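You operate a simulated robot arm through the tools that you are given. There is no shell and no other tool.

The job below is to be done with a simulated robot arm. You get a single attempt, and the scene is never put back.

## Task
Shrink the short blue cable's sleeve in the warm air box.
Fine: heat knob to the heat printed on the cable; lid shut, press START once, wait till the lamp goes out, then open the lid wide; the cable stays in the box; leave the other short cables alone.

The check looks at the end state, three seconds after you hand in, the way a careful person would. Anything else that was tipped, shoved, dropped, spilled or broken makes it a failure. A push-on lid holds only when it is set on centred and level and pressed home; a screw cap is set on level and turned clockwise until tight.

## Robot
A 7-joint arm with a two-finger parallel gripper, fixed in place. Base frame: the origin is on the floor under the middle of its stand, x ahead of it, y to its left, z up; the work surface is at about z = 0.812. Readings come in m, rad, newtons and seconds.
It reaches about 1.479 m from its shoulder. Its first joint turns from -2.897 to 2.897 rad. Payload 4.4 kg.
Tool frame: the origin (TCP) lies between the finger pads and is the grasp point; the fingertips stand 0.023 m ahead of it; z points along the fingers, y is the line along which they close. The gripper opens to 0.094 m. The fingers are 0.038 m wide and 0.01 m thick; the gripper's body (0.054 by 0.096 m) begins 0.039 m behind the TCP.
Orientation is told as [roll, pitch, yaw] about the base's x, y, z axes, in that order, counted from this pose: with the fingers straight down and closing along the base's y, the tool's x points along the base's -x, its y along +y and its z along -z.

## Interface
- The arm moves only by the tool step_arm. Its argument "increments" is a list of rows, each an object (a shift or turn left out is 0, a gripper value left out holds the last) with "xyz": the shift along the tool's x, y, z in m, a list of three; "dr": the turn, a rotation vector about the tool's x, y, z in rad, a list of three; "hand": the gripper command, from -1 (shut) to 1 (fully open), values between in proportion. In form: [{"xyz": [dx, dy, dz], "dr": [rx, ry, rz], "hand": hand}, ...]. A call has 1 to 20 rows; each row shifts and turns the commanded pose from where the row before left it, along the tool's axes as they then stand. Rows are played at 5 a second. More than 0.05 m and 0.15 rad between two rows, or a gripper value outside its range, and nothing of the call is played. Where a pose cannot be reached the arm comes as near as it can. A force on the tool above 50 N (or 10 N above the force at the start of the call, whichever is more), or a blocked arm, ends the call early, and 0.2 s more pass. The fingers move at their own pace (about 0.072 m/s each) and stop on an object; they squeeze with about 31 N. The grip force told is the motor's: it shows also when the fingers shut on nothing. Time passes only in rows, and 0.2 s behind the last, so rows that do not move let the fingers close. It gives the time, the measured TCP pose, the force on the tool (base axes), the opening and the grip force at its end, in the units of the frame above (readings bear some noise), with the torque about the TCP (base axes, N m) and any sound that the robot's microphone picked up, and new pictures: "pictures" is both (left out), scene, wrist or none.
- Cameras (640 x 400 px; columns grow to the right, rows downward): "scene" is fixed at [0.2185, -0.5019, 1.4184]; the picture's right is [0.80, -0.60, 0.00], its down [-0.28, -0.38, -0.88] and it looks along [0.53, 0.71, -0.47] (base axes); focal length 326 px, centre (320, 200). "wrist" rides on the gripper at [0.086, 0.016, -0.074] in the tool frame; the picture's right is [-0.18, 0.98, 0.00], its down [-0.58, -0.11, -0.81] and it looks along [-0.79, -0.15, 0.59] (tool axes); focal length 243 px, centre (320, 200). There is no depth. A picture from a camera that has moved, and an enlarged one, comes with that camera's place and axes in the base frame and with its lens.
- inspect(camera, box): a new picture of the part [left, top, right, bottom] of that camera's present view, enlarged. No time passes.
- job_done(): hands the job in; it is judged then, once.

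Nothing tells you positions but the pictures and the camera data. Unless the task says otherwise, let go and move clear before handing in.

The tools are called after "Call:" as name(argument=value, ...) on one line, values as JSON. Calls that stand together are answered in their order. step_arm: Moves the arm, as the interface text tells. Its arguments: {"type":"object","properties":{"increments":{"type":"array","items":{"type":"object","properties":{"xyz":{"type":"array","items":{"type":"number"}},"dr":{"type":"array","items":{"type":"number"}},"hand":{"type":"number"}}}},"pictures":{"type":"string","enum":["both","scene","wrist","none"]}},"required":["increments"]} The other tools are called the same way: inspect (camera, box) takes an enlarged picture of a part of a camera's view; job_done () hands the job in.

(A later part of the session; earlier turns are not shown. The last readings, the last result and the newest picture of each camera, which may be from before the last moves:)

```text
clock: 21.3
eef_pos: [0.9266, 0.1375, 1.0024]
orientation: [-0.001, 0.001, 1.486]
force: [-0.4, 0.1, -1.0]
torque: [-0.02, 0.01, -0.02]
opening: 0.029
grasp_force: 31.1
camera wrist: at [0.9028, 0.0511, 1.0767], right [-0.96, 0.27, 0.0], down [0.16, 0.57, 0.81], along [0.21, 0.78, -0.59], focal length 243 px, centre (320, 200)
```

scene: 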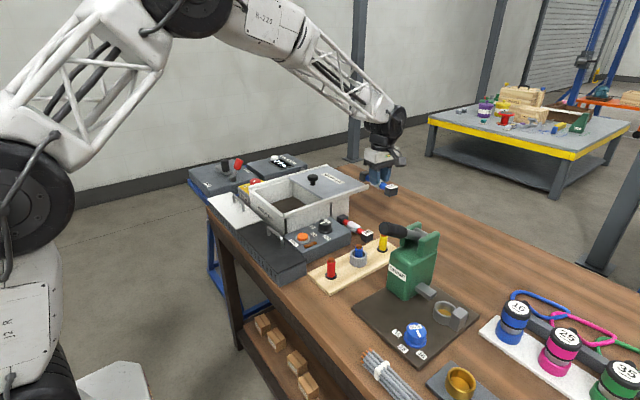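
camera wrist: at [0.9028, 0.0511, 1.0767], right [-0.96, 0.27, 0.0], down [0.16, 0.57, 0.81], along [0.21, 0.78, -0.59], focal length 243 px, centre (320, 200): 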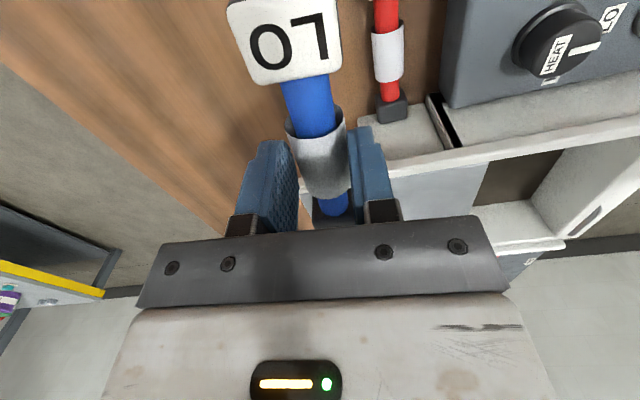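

The cable is held level. I'll raise a little, square it with the y-axis and carry it over the box opening (centre about (0.73, 0.363)).

Call:
step_arm(increments=[{"xyz": [0, 0, -0.03], "dr": [0, 0, -0.085]}, {"xyz": [-0.0323, 0.0281, 0]}, {"xyz": [-0.0323, 0.0281, 0]}, {"xyz": [-0.0323, 0.0281, 0]}, {"xyz": [-0.0323, 0.0281, 0]}, {"xyz": [-0.0323, 0.0281, 0]}, {"xyz": [-0.0323, 0.0281, 0]}, {"xyz": [-0.0322, 0.028, 0]}, {}], pictures="both")

Call:
inspect(camera="scene", box=[220, 120, 380, 240])

Call:
inspect(camera="wrist", box=[160, 0, 500, 240])

```text
clock: 23.3
eef_pos: [0.7284, 0.3644, 1.0318]
orientation: [-0.001, 0.003, 1.572]
force: [-0.5, 0.0, -1.2]
torque: [0.0, -0.04, 0.01]
opening: 0.0293
grasp_force: 31.0
camera wrist: at [0.713, 0.2762, 1.1062], right [-0.98, 0.18, 0.0], down [0.11, 0.58, 0.81], along [0.15, 0.79, -0.59], focal length 243 px, centre (320, 200)
```

scene: 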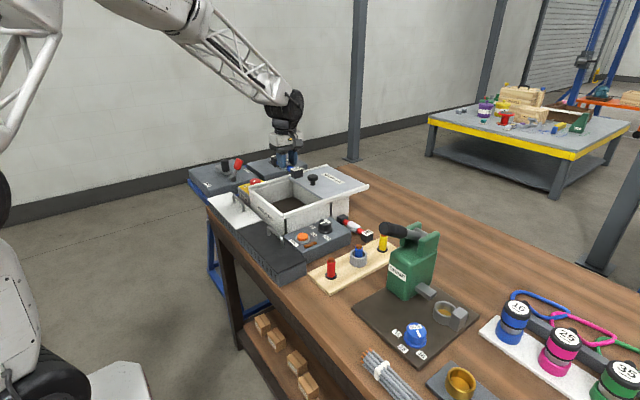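
wrist: 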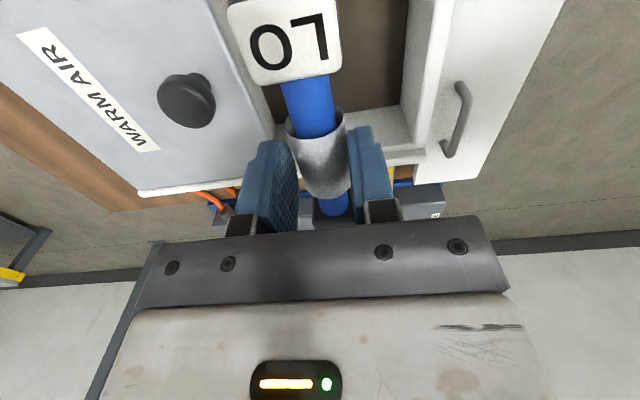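

```text
3.33 times, centred on (300, 180) of scene
camera zoom: at [0.2185, -0.5019, 1.4184], right [0.8, -0.6, 0.0], down [-0.28, -0.38, -0.88], along [0.53, 0.71, -0.47], focal length 1086 px, centre (387, 267)
```

zoom: 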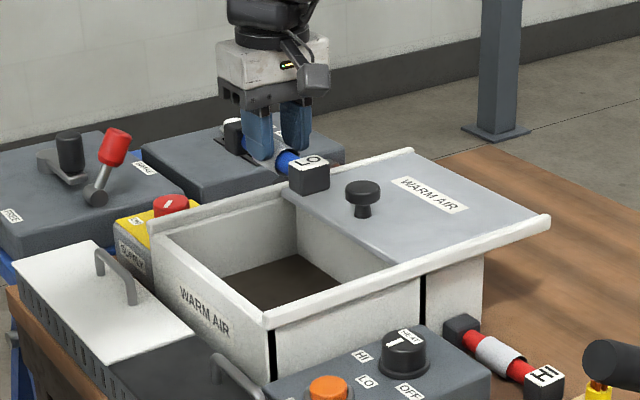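

```text
1.67 times, centred on (330, 120) of wrist
camera zoom: at [0.713, 0.2762, 1.1062], right [-0.98, 0.18, 0.0], down [0.11, 0.58, 0.81], along [0.15, 0.79, -0.59], focal length 404 px, centre (303, 333)
```

zoom: 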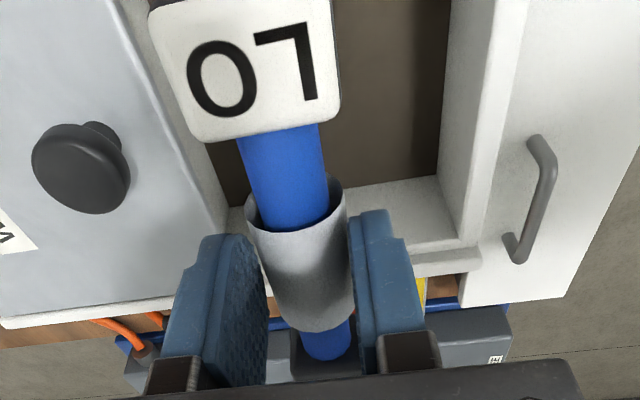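

The box opening spans roughly x 0.645–0.79, y 0.265–0.46. I'll centre at x 0.718 and lower in two stages.

Call:
step_arm(increments=[{"xyz": [0, 0.0104, 0]}, {"xyz": [0, 0, 0.035]}, {"xyz": [0, 0, 0.035]}, {"xyz": [0, 0, 0.025]}, {}], pictures="both")

Call:
inspect(camera="scene", box=[220, 120, 380, 240])

Call:
inspect(camera="wrist", box=[160, 0, 500, 240])

```text
clock: 24.5
eef_pos: [0.7188, 0.362, 0.9346]
orientation: [-0.001, 0.003, 1.573]
force: [-0.2, 0.2, -1.4]
torque: [0.0, 0.01, -0.03]
opening: 0.029
grasp_force: 30.9
camera wrist: at [0.7032, 0.2752, 1.0098], right [-0.98, 0.18, 0.0], down [0.11, 0.58, 0.81], along [0.15, 0.79, -0.59], focal length 243 px, centre (320, 200)
```

scene: 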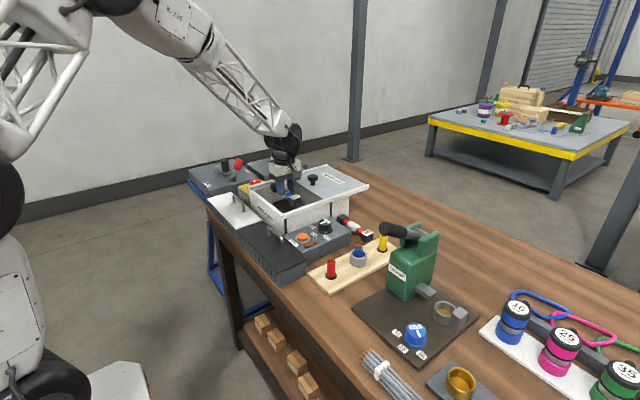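
wrist: 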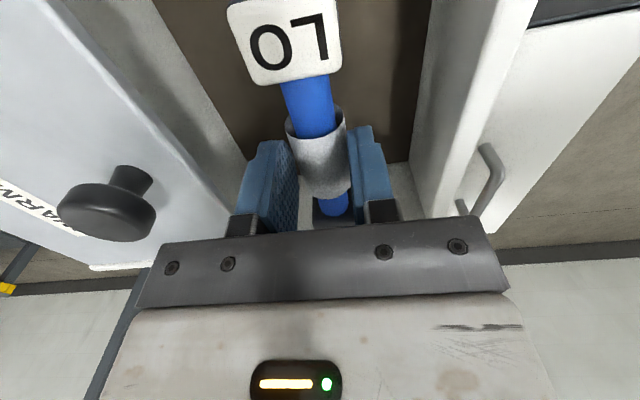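

```text
3.33 times, centred on (300, 180) of scene
camera zoom: at [0.2185, -0.5019, 1.4184], right [0.8, -0.6, 0.0], down [-0.28, -0.38, -0.88], along [0.53, 0.71, -0.47], focal length 1086 px, centre (387, 267)
```

zoom: 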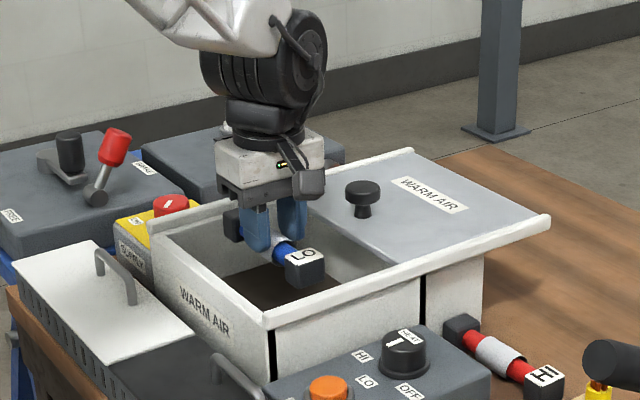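

```text
1.67 times, centred on (330, 120) of wrist
camera zoom: at [0.7032, 0.2752, 1.0098], right [-0.98, 0.18, 0.0], down [0.11, 0.58, 0.81], along [0.15, 0.79, -0.59], focal length 404 px, centre (303, 333)
```

zoom: 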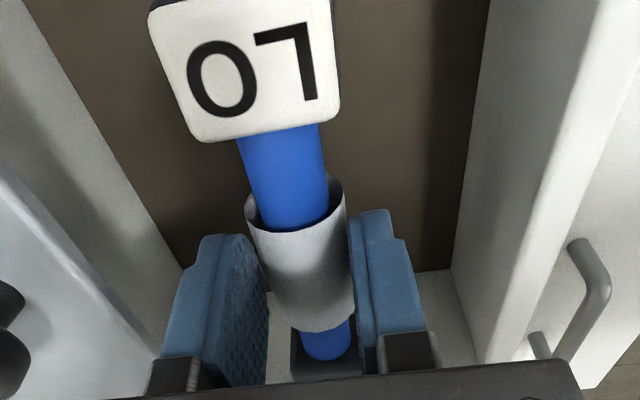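

Everything lines up inside the opening. Lowering toward the floor of the box (about z 0.83).

Call:
step_arm(increments=[{"xyz": [0, 0, 0.025]}, {"xyz": [0, 0, 0.025]}, {"xyz": [0, 0, 0.014]}, {}], pictures="both")

Call:
inspect(camera="scene", box=[220, 120, 380, 240])

Call:
inspect(camera="wrist", box=[160, 0, 500, 240])

```text
clock: 25.5
eef_pos: [0.7184, 0.3625, 0.8731]
orientation: [-0.001, 0.0, 1.571]
force: [-5.3, -2.7, 16.8]
torque: [-0.31, 0.19, 0.02]
opening: 0.0295
grasp_force: 30.8
camera wrist: at [0.7029, 0.2751, 0.9473], right [-0.98, 0.18, 0.0], down [0.11, 0.58, 0.81], along [0.15, 0.79, -0.59], focal length 243 px, centre (320, 200)
```

scene: 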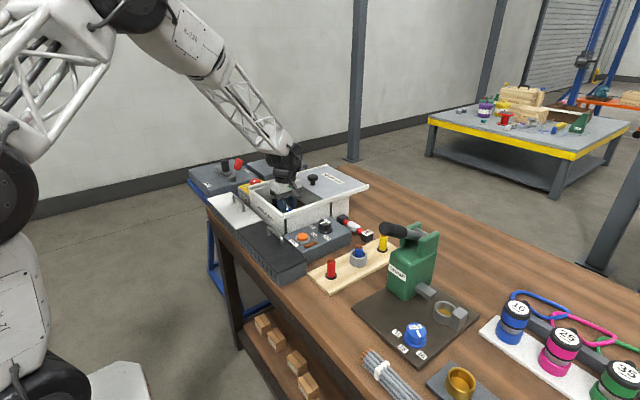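
wrist: 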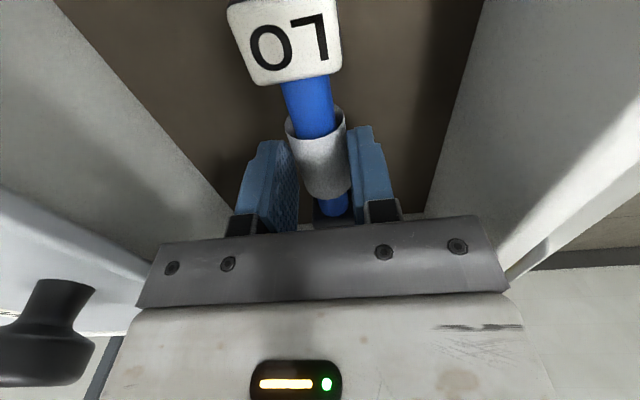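

```text
3.33 times, centred on (300, 180) of scene
camera zoom: at [0.2185, -0.5019, 1.4184], right [0.8, -0.6, 0.0], down [-0.28, -0.38, -0.88], along [0.53, 0.71, -0.47], focal length 1086 px, centre (387, 267)
```

zoom: 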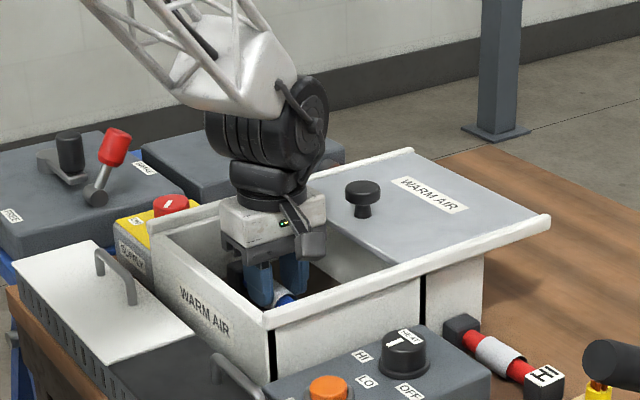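

```text
1.67 times, centred on (330, 120) of wrist
camera zoom: at [0.7029, 0.2751, 0.9473], right [-0.98, 0.18, 0.0], down [0.11, 0.58, 0.81], along [0.15, 0.79, -0.59], focal length 404 px, centre (303, 333)
```

zoom: 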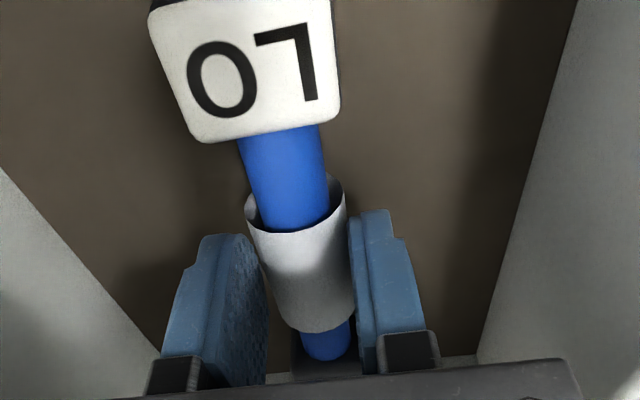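

The cable has touched the box floor (upward force 17 N centred on the cable). I'll ease off 2 mm, release gently and rise straight up.

Call:
step_arm(increments=[{"xyz": [0, 0, -0.003]}, {"hand": -0.1}, {"hand": 0.2}, {"hand": 0.2}], pictures="wrist")

```text
clock: 26.5
eef_pos: [0.7182, 0.3624, 0.8763]
orientation: [0.001, 0.002, 1.573]
force: [-0.1, -1.2, -0.5]
torque: [-0.02, -0.05, -0.03]
opening: 0.0565
grasp_force: 0.1
camera wrist: at [0.7027, 0.2748, 0.9495], right [-0.98, 0.18, 0.0], down [0.11, 0.58, 0.81], along [0.15, 0.79, -0.59], focal length 243 px, centre (320, 200)
```

wrist: 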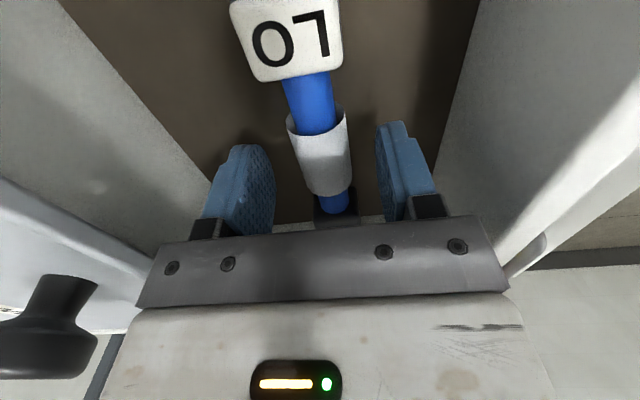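

Released; the cable lies flat in the box. Rising straight up, then I'll look at the lid knob.

Call:
step_arm(increments=[{"xyz": [0, 0, -0.03]}, {"xyz": [0, 0, -0.04]}, {"xyz": [0, 0, -0.045]}, {"xyz": [0, 0, -0.045]}, {}], pictures="both")

Call:
inspect(camera="scene", box=[220, 130, 380, 230])

Call:
inspect(camera="wrist", box=[160, 0, 480, 200])

Call:
inspect(camera="wrist", box=[0, 0, 320, 200])

```text
clock: 27.7
eef_pos: [0.7173, 0.3613, 1.0361]
orientation: [0.002, 0.003, 1.573]
force: [-0.9, 0.4, -0.6]
torque: [0.03, -0.01, -0.01]
opening: 0.0565
grasp_force: 0.0
camera wrist: at [0.7023, 0.2746, 1.1098], right [-0.98, 0.18, 0.0], down [0.11, 0.58, 0.81], along [0.15, 0.79, -0.59], focal length 243 px, centre (320, 200)
```

scene: 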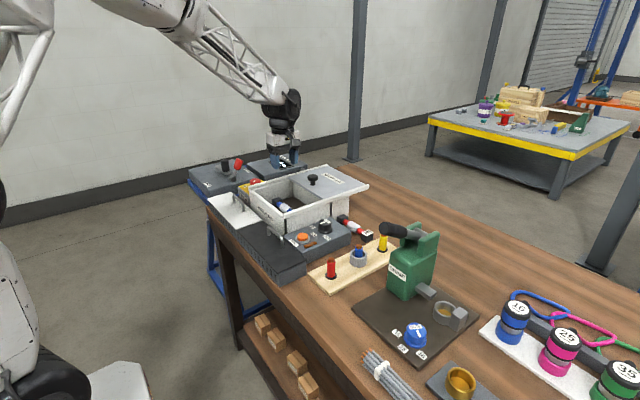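
wrist: 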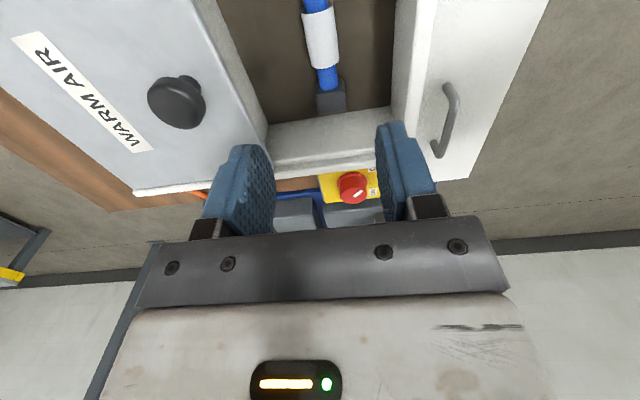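

```text
4.00 times, centred on (300, 180) of scene
camera zoom: at [0.2185, -0.5019, 1.4184], right [0.8, -0.6, 0.0], down [-0.28, -0.38, -0.88], along [0.53, 0.71, -0.47], focal length 1303 px, centre (400, 280)
```

zoom: 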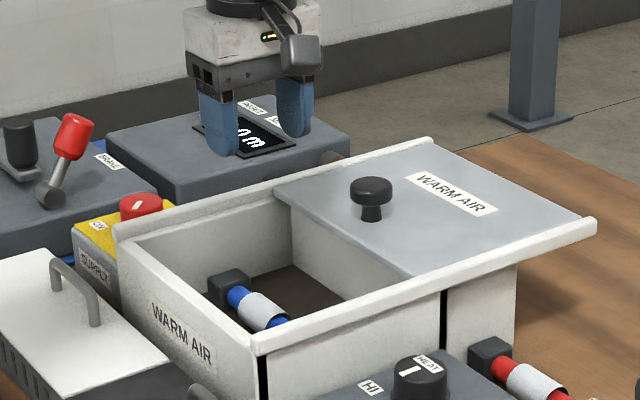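

```text
2.00 times, centred on (320, 100) of wrist
camera zoom: at [0.7023, 0.2746, 1.1098], right [-0.98, 0.18, 0.0], down [0.11, 0.58, 0.81], along [0.15, 0.79, -0.59], focal length 485 px, centre (320, 400)
```

zoom: 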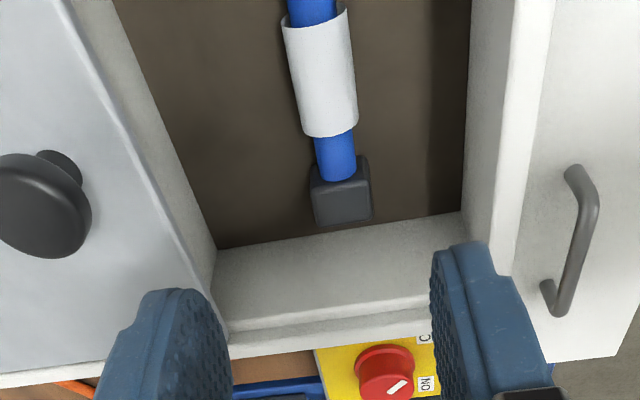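

```text
2.00 times, centred on (160, 100) of wrist
camera zoom: at [0.7023, 0.2746, 1.1098], right [-0.98, 0.18, 0.0], down [0.11, 0.58, 0.81], along [0.15, 0.79, -0.59], focal length 485 px, centre (640, 400)
```

zoom: 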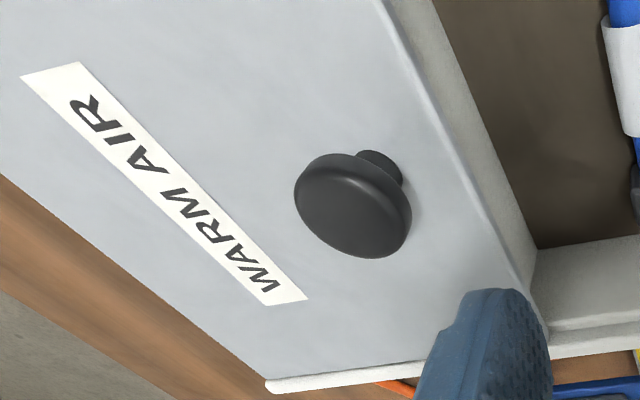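

The cable is well placed. Before the lid, I'll take a closer look at the SUPPLY switch while it's in view.

Call:
inspect(camera="wrist", box=[310, 160, 400, 216])

Call:
inspect(camera="scene", box=[230, 170, 290, 210])

```text
7.11 times, centred on (355, 188) of wrist
camera zoom: at [0.7023, 0.2746, 1.1098], right [-0.98, 0.18, 0.0], down [0.11, 0.58, 0.81], along [0.15, 0.79, -0.59], focal length 1725 px, centre (71, 285)
```

zoom: 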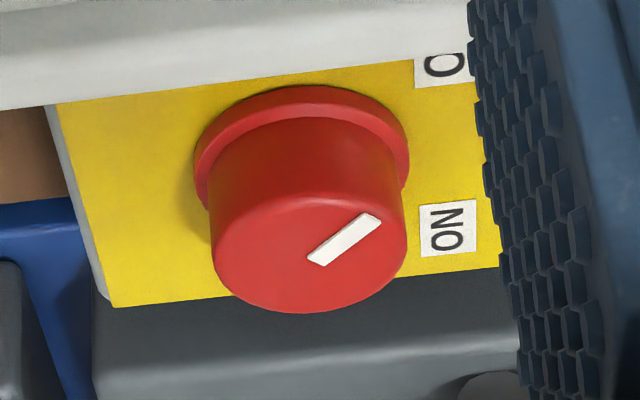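

```text
10.00 times, centred on (260, 190) of scene
camera zoom: at [0.2185, -0.5019, 1.4184], right [0.8, -0.6, 0.0], down [-0.28, -0.38, -0.88], along [0.53, 0.71, -0.47], focal length 3257 px, centre (920, 300)
```

zoom: 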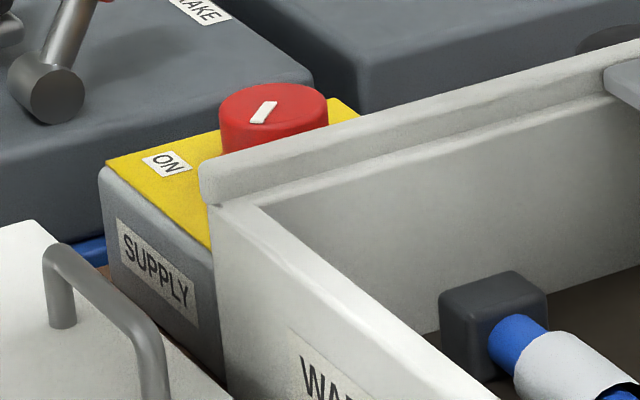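

SUPPLY is indeed at OFF; I'll first see whether the box works as described. Now hovering above the lid knob (about (0.834, 0.361), top ~0.94).

Call:
step_arm(increments=[{"xyz": [0, -0.039, 0], "hand": 0.6}, {"xyz": [0, -0.039, 0]}, {"xyz": [0, -0.039, 0]}, {}], pictures="both")

Call:
inspect(camera="wrist", box=[220, 0, 420, 160])

Call:
inspect(camera="scene", box=[260, 120, 380, 220])

```text
clock: 28.7
eef_pos: [0.8366, 0.3622, 1.0352]
orientation: [-0.001, 0.003, 1.574]
force: [0.8, -0.6, -0.8]
torque: [-0.03, 0.03, 0.0]
opening: 0.0751
grasp_force: 0.1
camera wrist: at [0.8204, 0.2748, 1.1095], right [-0.98, 0.18, 0.0], down [0.11, 0.58, 0.81], along [0.15, 0.79, -0.59], focal length 243 px, centre (320, 200)
```

scene: 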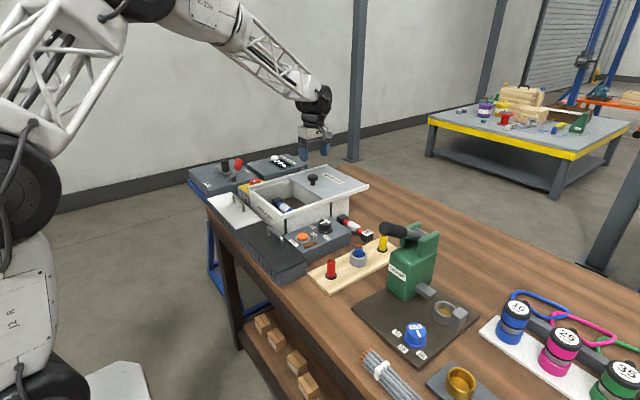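
wrist: 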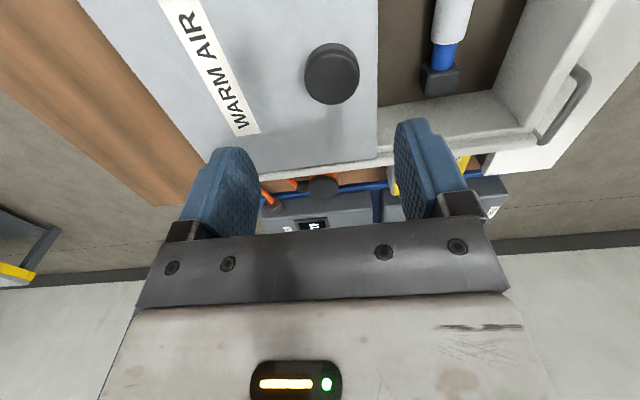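

```text
2.50 times, centred on (320, 80) of wrist
camera zoom: at [0.8204, 0.2748, 1.1095], right [-0.98, 0.18, 0.0], down [0.11, 0.58, 0.81], along [0.15, 0.79, -0.59], focal length 606 px, centre (320, 500)
```

zoom: 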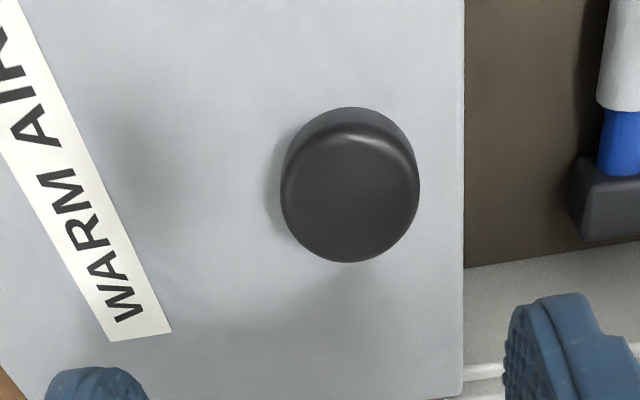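

```text
4.00 times, centred on (320, 170) of scene
camera zoom: at [0.2185, -0.5019, 1.4184], right [0.8, -0.6, 0.0], down [-0.28, -0.38, -0.88], along [0.53, 0.71, -0.47], focal length 1303 px, centre (320, 320)
```

zoom: 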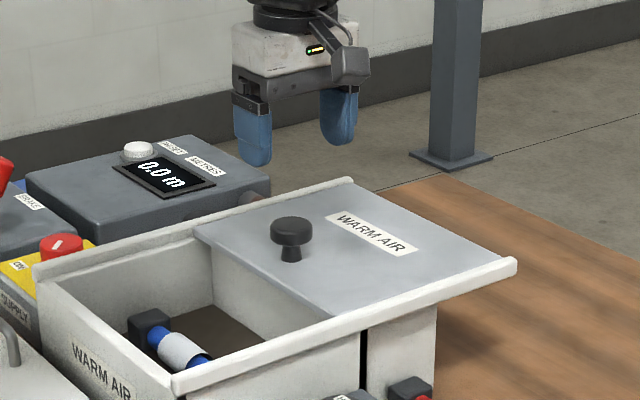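

The lid knob's cap is ~39 mm wide at (0.828, 0.362); lid edge at x≈0.792. I'll centre over it and lower part way.

Call:
step_arm(increments=[{"xyz": [0, 0.0085, 0.02]}, {"xyz": [0, 0, 0.035]}, {"xyz": [0, 0, 0.03]}, {}], pictures="both")

Call:
inspect(camera="wrist", box=[180, 60, 460, 240])

Call:
inspect(camera="scene", box=[260, 120, 380, 220])

```text
clock: 29.7
eef_pos: [0.8251, 0.3626, 0.9492]
orientation: [-0.001, 0.002, 1.573]
force: [-0.3, -0.1, 0.1]
torque: [-0.02, 0.0, 0.04]
opening: 0.0753
grasp_force: 0.0
camera wrist: at [0.8112, 0.2753, 1.0241], right [-0.98, 0.18, 0.0], down [0.11, 0.58, 0.81], along [0.15, 0.79, -0.59], focal length 243 px, centre (320, 200)
```

scene: 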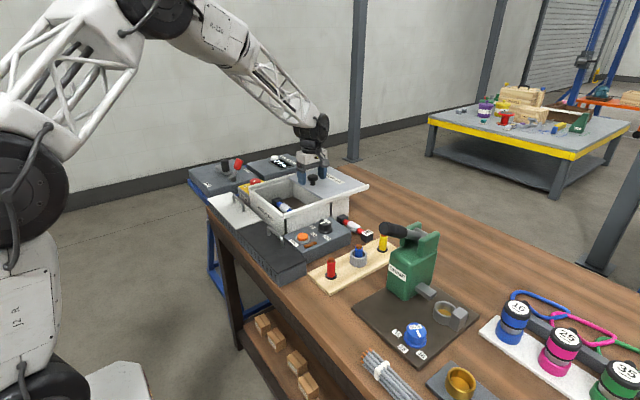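
wrist: 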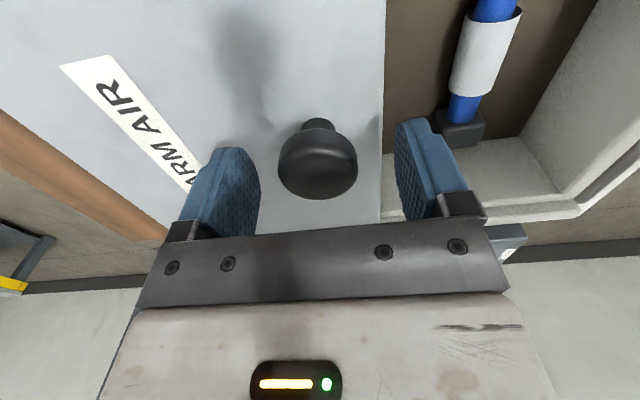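

```text
2.22 times, centred on (320, 150) of wrist
camera zoom: at [0.8112, 0.2753, 1.0241], right [-0.98, 0.18, 0.0], down [0.11, 0.58, 0.81], along [0.15, 0.79, -0.59], focal length 539 px, centre (320, 311)
```

zoom: 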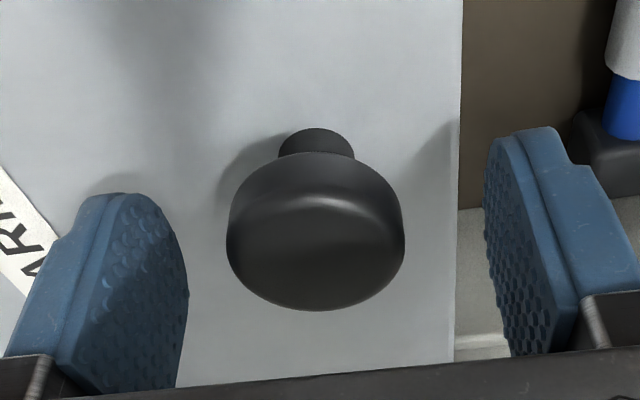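

```text
4.00 times, centred on (320, 170) of scene
camera zoom: at [0.2185, -0.5019, 1.4184], right [0.8, -0.6, 0.0], down [-0.28, -0.38, -0.88], along [0.53, 0.71, -0.47], focal length 1303 px, centre (320, 320)
```

zoom: 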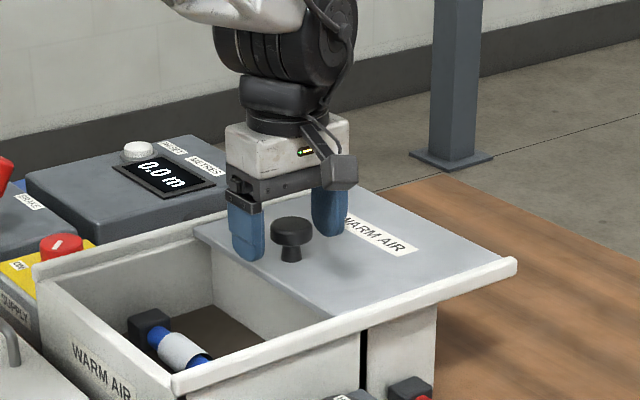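

The cap top is at z≈0.942, lid face ≈0.903. I'll drop another 12 mm and close on the cap.

Call:
step_arm(increments=[{"xyz": [0, -0.002, 0.012]}, {"hand": 0.0}, {"hand": -1}, {"hand": -1}, {"hand": -1}], pictures="wrist")

```text
clock: 30.9
eef_pos: [0.8295, 0.3626, 0.9388]
orientation: [-0.001, -0.001, 1.572]
force: [1.2, 2.3, 17.3]
torque: [0.16, 0.18, 0.04]
opening: 0.0373
grasp_force: 44.6
camera wrist: at [0.8137, 0.2755, 1.0134], right [-0.98, 0.18, 0.0], down [0.11, 0.58, 0.81], along [0.15, 0.79, -0.59], focal length 243 px, centre (320, 200)
```

wrist: 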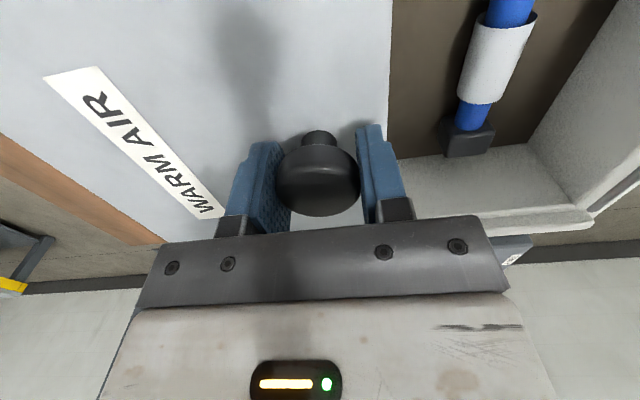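

The knob is gripped (37 mm). Now slide the lid toward -x, first a small test.

Call:
step_arm(increments=[{"xyz": [0, 0.008, 0], "hand": -1}, {"xyz": [0, 0.01, 0]}, {"xyz": [0, 0.01, 0]}], pictures="scene")

Call:
inspect(camera="scene", box=[220, 130, 380, 230])

```text
clock: 31.7
eef_pos: [0.8007, 0.3627, 0.9386]
orientation: [0.0, 0.0, 1.572]
force: [1.0, 9.6, 23.2]
torque: [0.37, 0.36, 0.17]
opening: 0.0373
grasp_force: 44.5
```

scene: 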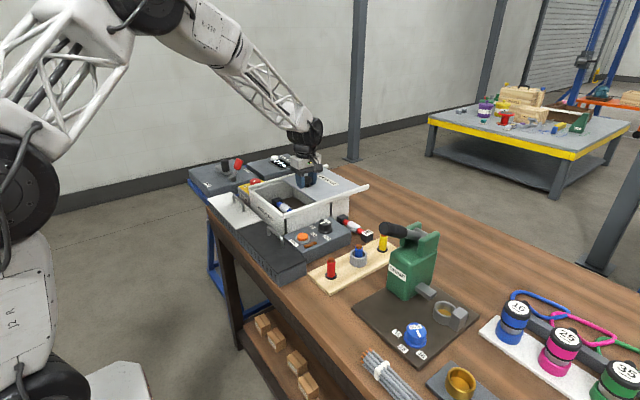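

```text
4.00 times, centred on (300, 180) of scene
camera zoom: at [0.2185, -0.5019, 1.4184], right [0.8, -0.6, 0.0], down [-0.28, -0.38, -0.88], along [0.53, 0.71, -0.47], focal length 1303 px, centre (400, 280)
```

zoom: 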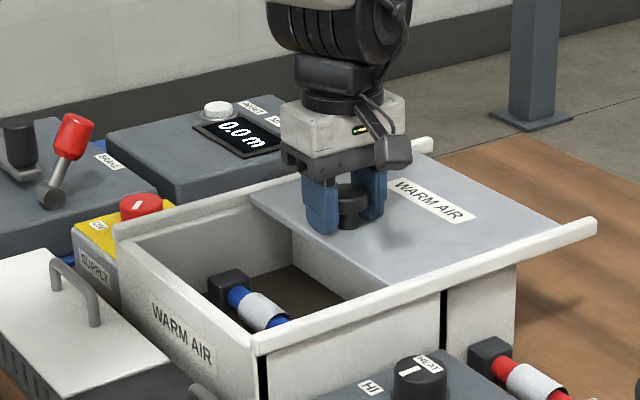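

The lid slides along its rails. Continuing, with a tiny lift to relax the downward load.

Call:
step_arm(increments=[{"xyz": [-0.0005, 0.01, -0.001], "hand": -1}, {"xyz": [0, 0.015, 0]}, {"xyz": [0, 0.015, 0]}, {"xyz": [0, 0.015, 0]}, {"xyz": [0, 0.015, 0]}, {"xyz": [0, 0.015, 0]}, {"xyz": [0, 0.01, 0]}], pictures="both")

Call:
inspect(camera="scene", box=[220, 130, 380, 230])

```text
clock: 33.3
eef_pos: [0.7043, 0.3634, 0.9394]
orientation: [0.002, 0.0, 1.572]
force: [0.9, 1.1, 5.8]
torque: [0.54, -0.22, -0.1]
opening: 0.0371
grasp_force: 45.0
camera wrist: at [0.6899, 0.2756, 1.0135], right [-0.98, 0.18, 0.0], down [0.11, 0.58, 0.81], along [0.15, 0.79, -0.59], focal length 243 px, centre (320, 200)
```

scene: 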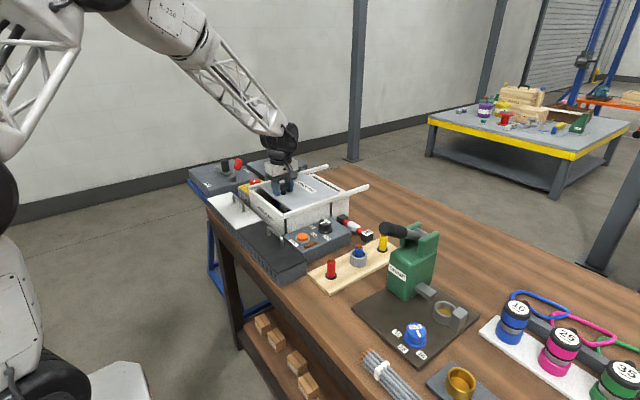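
wrist: 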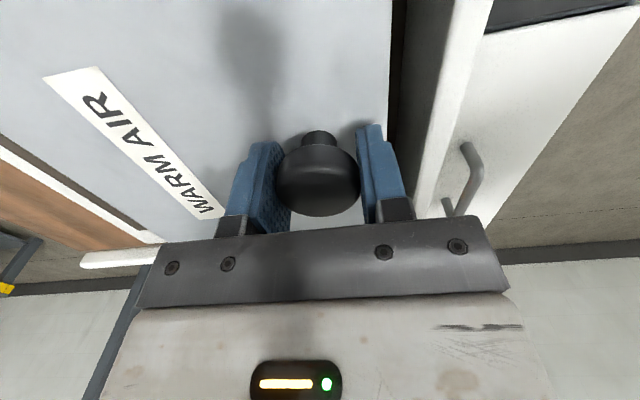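

```text
4.00 times, centred on (300, 180) of scene
camera zoom: at [0.2185, -0.5019, 1.4184], right [0.8, -0.6, 0.0], down [-0.28, -0.38, -0.88], along [0.53, 0.71, -0.47], focal length 1303 px, centre (400, 280)
```

zoom: 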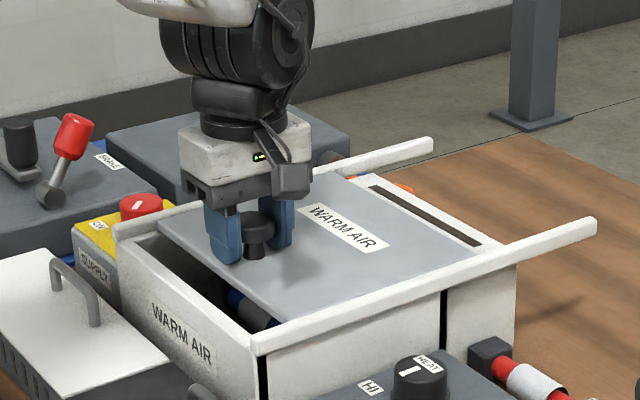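

About 25–30 mm of gap remains at the front. I'll continue in small steps until the lid meets its stop.

Call:
step_arm(increments=[{"xyz": [0, 0.008, 0], "hand": -1}, {"xyz": [0, 0.008, 0]}, {"xyz": [0, 0.006, 0]}], pictures="both")

Call:
inspect(camera="scene", box=[220, 150, 340, 225])

Call:
inspect(camera="wrist", box=[340, 0, 500, 220])

```text
clock: 34.1
eef_pos: [0.6835, 0.3626, 0.9378]
orientation: [0.002, 0.002, 1.573]
force: [0.9, 10.9, -2.5]
torque: [0.23, -0.07, 0.13]
opening: 0.037
grasp_force: 45.1
camera wrist: at [0.6685, 0.2755, 1.0135], right [-0.98, 0.18, 0.0], down [0.11, 0.58, 0.81], along [0.15, 0.79, -0.59], focal length 243 px, centre (320, 200)
```

scene: 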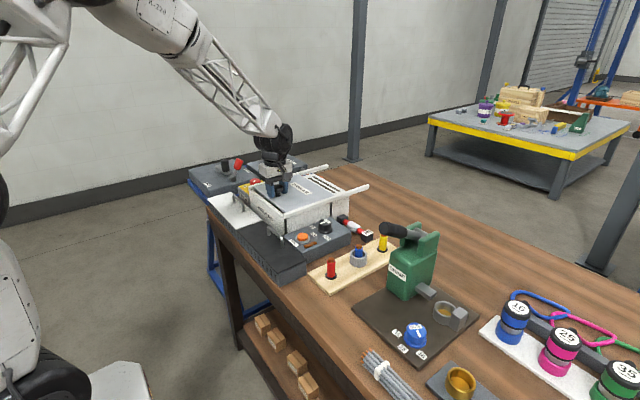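
wrist: 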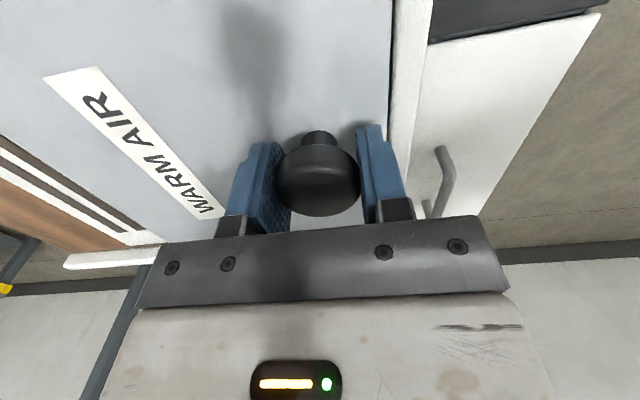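

```text
5.33 times, centred on (280, 188) of scene
camera zoom: at [0.2185, -0.5019, 1.4184], right [0.8, -0.6, 0.0], down [-0.28, -0.38, -0.88], along [0.53, 0.71, -0.47], focal length 1737 px, centre (533, 267)
```

zoom: 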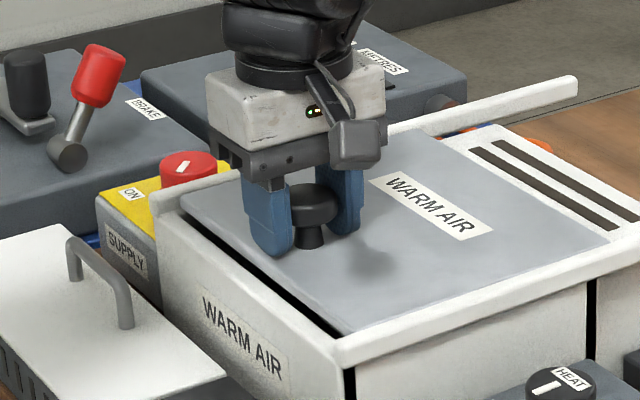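

```text
1.82 times, centred on (420, 110) of wrist
camera zoom: at [0.6685, 0.2755, 1.0135], right [-0.98, 0.18, 0.0], down [0.11, 0.58, 0.81], along [0.15, 0.79, -0.59], focal length 441 px, centre (138, 364)
```

zoom: 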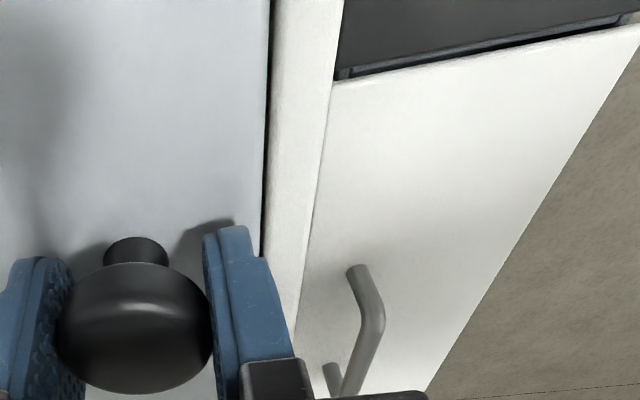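

Almost shut: a thin dark line remains at the front. A few more small steps until it bears against the front wall.

Call:
step_arm(increments=[{"xyz": [0, 0.004, 0], "hand": -1}, {"xyz": [0, 0.004, 0]}, {"xyz": [0, 0.003, 0]}], pictures="both")

Call:
inspect(camera="scene", box=[220, 150, 340, 225])

Call:
inspect(camera="wrist", box=[340, 0, 500, 220])

```text
clock: 34.9
eef_pos: [0.6721, 0.3645, 0.9392]
orientation: [0.0, 0.0, 1.573]
force: [0.0, 12.7, -4.5]
torque: [0.08, -0.03, -0.08]
opening: 0.0373
grasp_force: 45.7
camera wrist: at [0.6575, 0.2755, 1.0135], right [-0.98, 0.18, 0.0], down [0.11, 0.58, 0.81], along [0.15, 0.79, -0.59], focal length 243 px, centre (320, 200)
```

scene: 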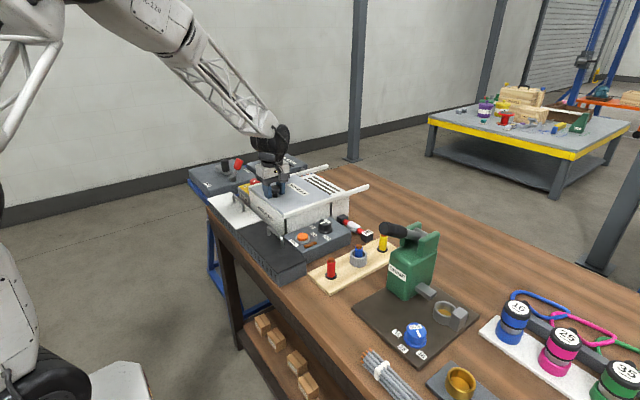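
wrist: 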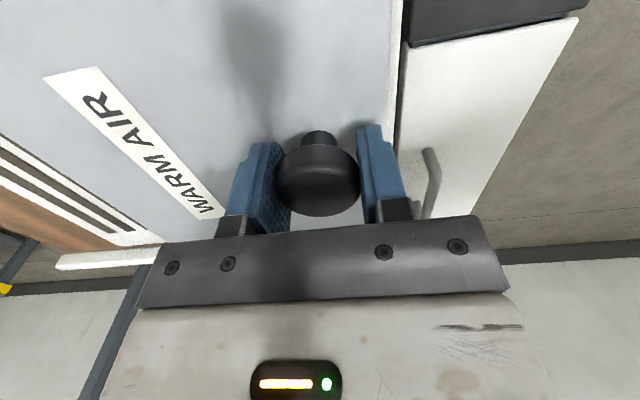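

```text
5.33 times, centred on (280, 188) of scene
camera zoom: at [0.2185, -0.5019, 1.4184], right [0.8, -0.6, 0.0], down [-0.28, -0.38, -0.88], along [0.53, 0.71, -0.47], focal length 1737 px, centre (533, 267)
```

zoom: 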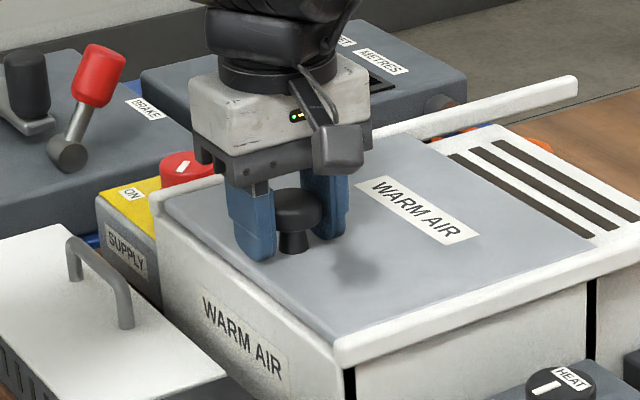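

```text
1.82 times, centred on (420, 110) of wrist
camera zoom: at [0.6575, 0.2755, 1.0135], right [-0.98, 0.18, 0.0], down [0.11, 0.58, 0.81], along [0.15, 0.79, -0.59], focal length 441 px, centre (138, 364)
```

zoom: 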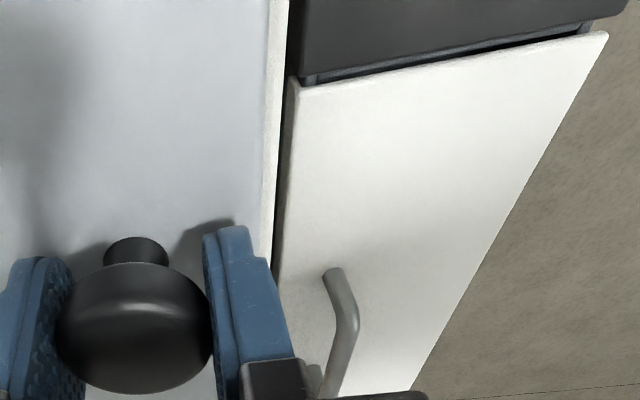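

The opening is fully covered; the lid edge is now on the front wall. I'll nudge a bit more to feel for its end stop.

Call:
step_arm(increments=[{"xyz": [0, 0.002, 0], "hand": -1}, {"xyz": [0, 0.002, 0]}], pictures="wrist")

Call:
inspect(camera="wrist", box=[340, 0, 500, 220])

Call:
inspect(camera="scene", box=[240, 170, 300, 225])

```text
clock: 35.5
eef_pos: [0.6691, 0.3636, 0.9402]
orientation: [-0.001, 0.002, 1.573]
force: [-1.8, 11.3, -1.4]
torque: [0.04, -0.03, 0.08]
opening: 0.0371
grasp_force: 44.8
camera wrist: at [0.6534, 0.2755, 1.0135], right [-0.98, 0.18, 0.0], down [0.11, 0.58, 0.81], along [0.15, 0.79, -0.59], focal length 243 px, centre (320, 200)
```

wrist: 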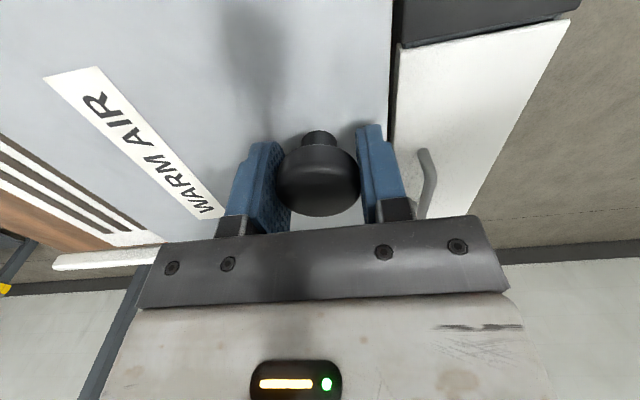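

```text
1.82 times, centred on (420, 110) of wrist
camera zoom: at [0.6534, 0.2755, 1.0135], right [-0.98, 0.18, 0.0], down [0.11, 0.58, 0.81], along [0.15, 0.79, -0.59], focal length 441 px, centre (138, 364)
```

zoom: 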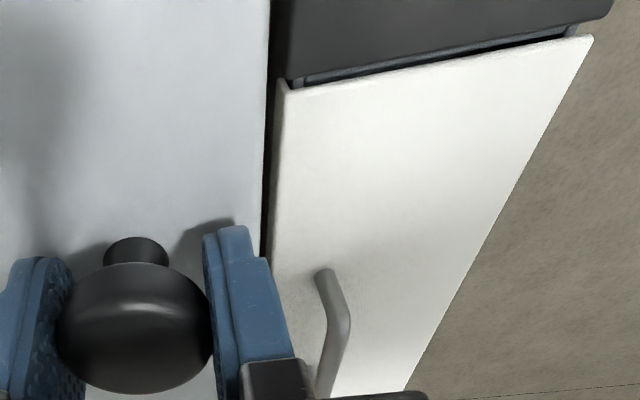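

```text
7.27 times, centred on (270, 198) of scene
camera zoom: at [0.2185, -0.5019, 1.4184], right [0.8, -0.6, 0.0], down [-0.28, -0.38, -0.88], along [0.53, 0.71, -0.47], focal length 2369 px, centre (684, 218)
```

zoom: 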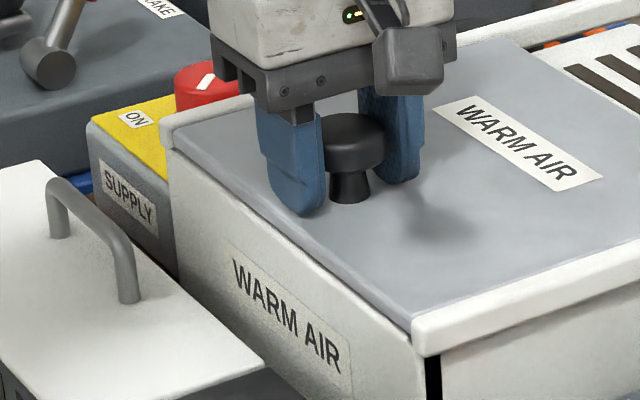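

The lid edge is flush with the front wall face. One more 2 mm nudge to confirm there is a stop.

Call:
step_arm(increments=[{"xyz": [0, 0.002, 0], "hand": -1}, {"hand": -1}], pictures="none")

```text
clock: 36.1
eef_pos: [0.6667, 0.3633, 0.9389]
orientation: [0.0, 0.002, 1.573]
force: [4.4, 13.0, -7.3]
torque: [0.11, -0.07, 0.03]
opening: 0.0371
grasp_force: 44.9
```

Call:
step_arm(increments=[{"xyz": [0, 0.002, 0], "hand": -1}, {"hand": -1}], pictures="wrist")

Call:
inspect(camera="scene", box=[240, 170, 300, 225])

```text
clock: 36.7
eef_pos: [0.6653, 0.3616, 0.9388]
orientation: [-0.002, -0.001, 1.572]
force: [18.8, 5.2, -8.2]
torque: [0.09, -0.27, 0.09]
opening: 0.0372
grasp_force: 45.0
stopped in row 2: the force on the tool passed its limit at 52 N (the readings are from after the stop); the commanded pose is now the measured one
camera wrist: at [0.6511, 0.2753, 1.0134], right [-0.98, 0.18, 0.0], down [0.11, 0.58, 0.81], along [0.15, 0.79, -0.59], focal length 243 px, centre (320, 200)
```

wrist: 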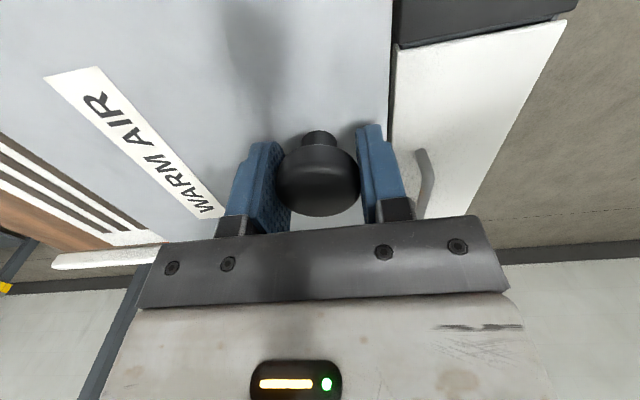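

```text
7.27 times, centred on (270, 198) of scene
camera zoom: at [0.2185, -0.5019, 1.4184], right [0.8, -0.6, 0.0], down [-0.28, -0.38, -0.88], along [0.53, 0.71, -0.47], focal length 2369 px, centre (684, 218)
```

zoom: 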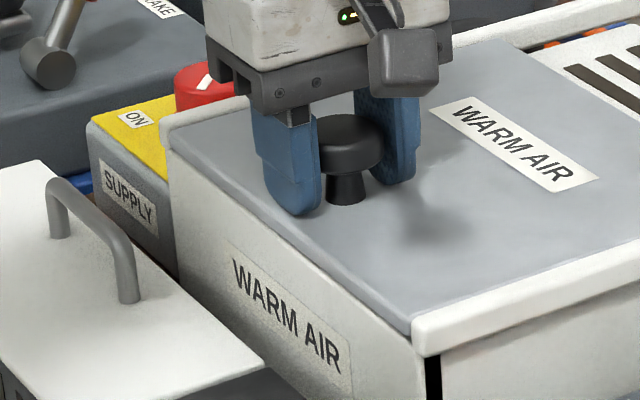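

The end stop is reached, so the lid is shut. I'll release the knob, rise, and check.

Call:
step_arm(increments=[{"hand": 0.2}, {"hand": 0.6}, {"hand": 0.6}, {"xyz": [0, 0, -0.03]}, {"xyz": [0, 0, -0.04]}, {"xyz": [0, 0, -0.04]}, {}], pictures="both")

Call:
inspect(camera="scene", box=[230, 140, 380, 250])

Call:
inspect(camera="wrist", box=[100, 0, 500, 250])

```text
clock: 38.3
eef_pos: [0.6665, 0.3635, 1.0497]
orientation: [-0.003, 0.003, 1.572]
force: [1.5, 0.0, -0.6]
torque: [0.01, 0.0, 0.04]
opening: 0.0752
grasp_force: 0.1
camera wrist: at [0.6509, 0.2751, 1.1249], right [-0.98, 0.18, 0.0], down [0.11, 0.58, 0.81], along [0.15, 0.79, -0.59], focal length 243 px, centre (320, 200)
```

scene: 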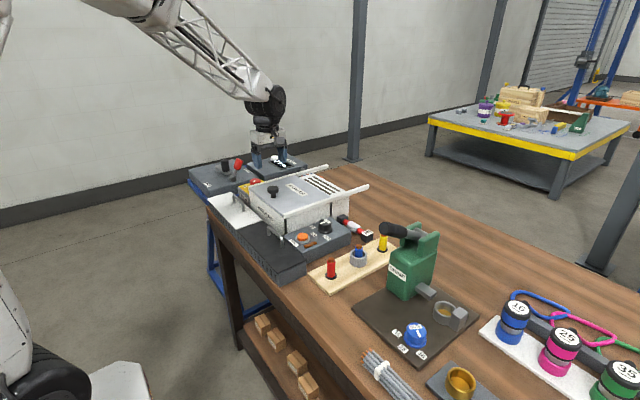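
wrist: 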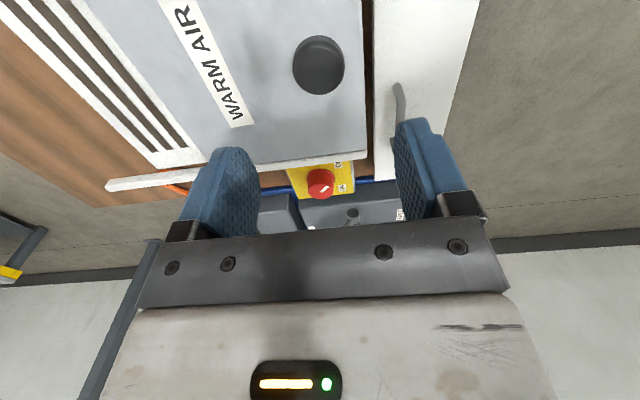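

```text
3.64 times, centred on (305, 195) of scene
camera zoom: at [0.2185, -0.5019, 1.4184], right [0.8, -0.6, 0.0], down [-0.28, -0.38, -0.88], along [0.53, 0.71, -0.47], focal length 1184 px, centre (374, 218)
```

zoom: 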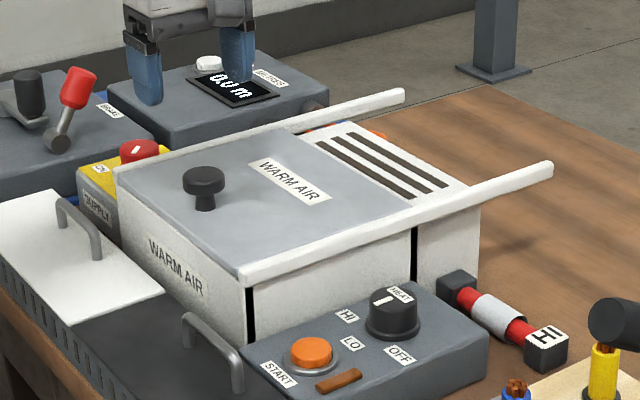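

```text
1.60 times, centred on (300, 125) of wrist
camera zoom: at [0.6509, 0.2751, 1.1249], right [-0.98, 0.18, 0.0], down [0.11, 0.58, 0.81], along [0.15, 0.79, -0.59], focal length 388 px, centre (352, 320)
```

zoom: 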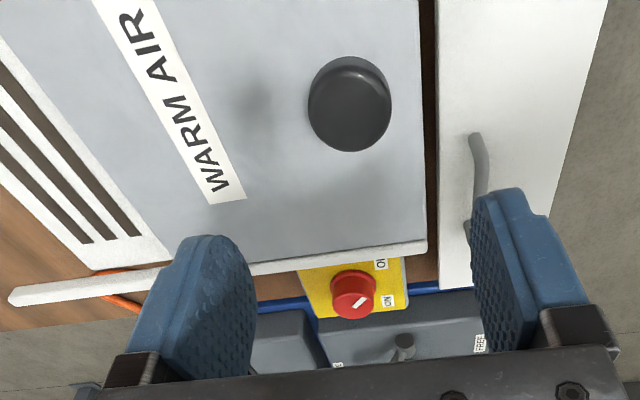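

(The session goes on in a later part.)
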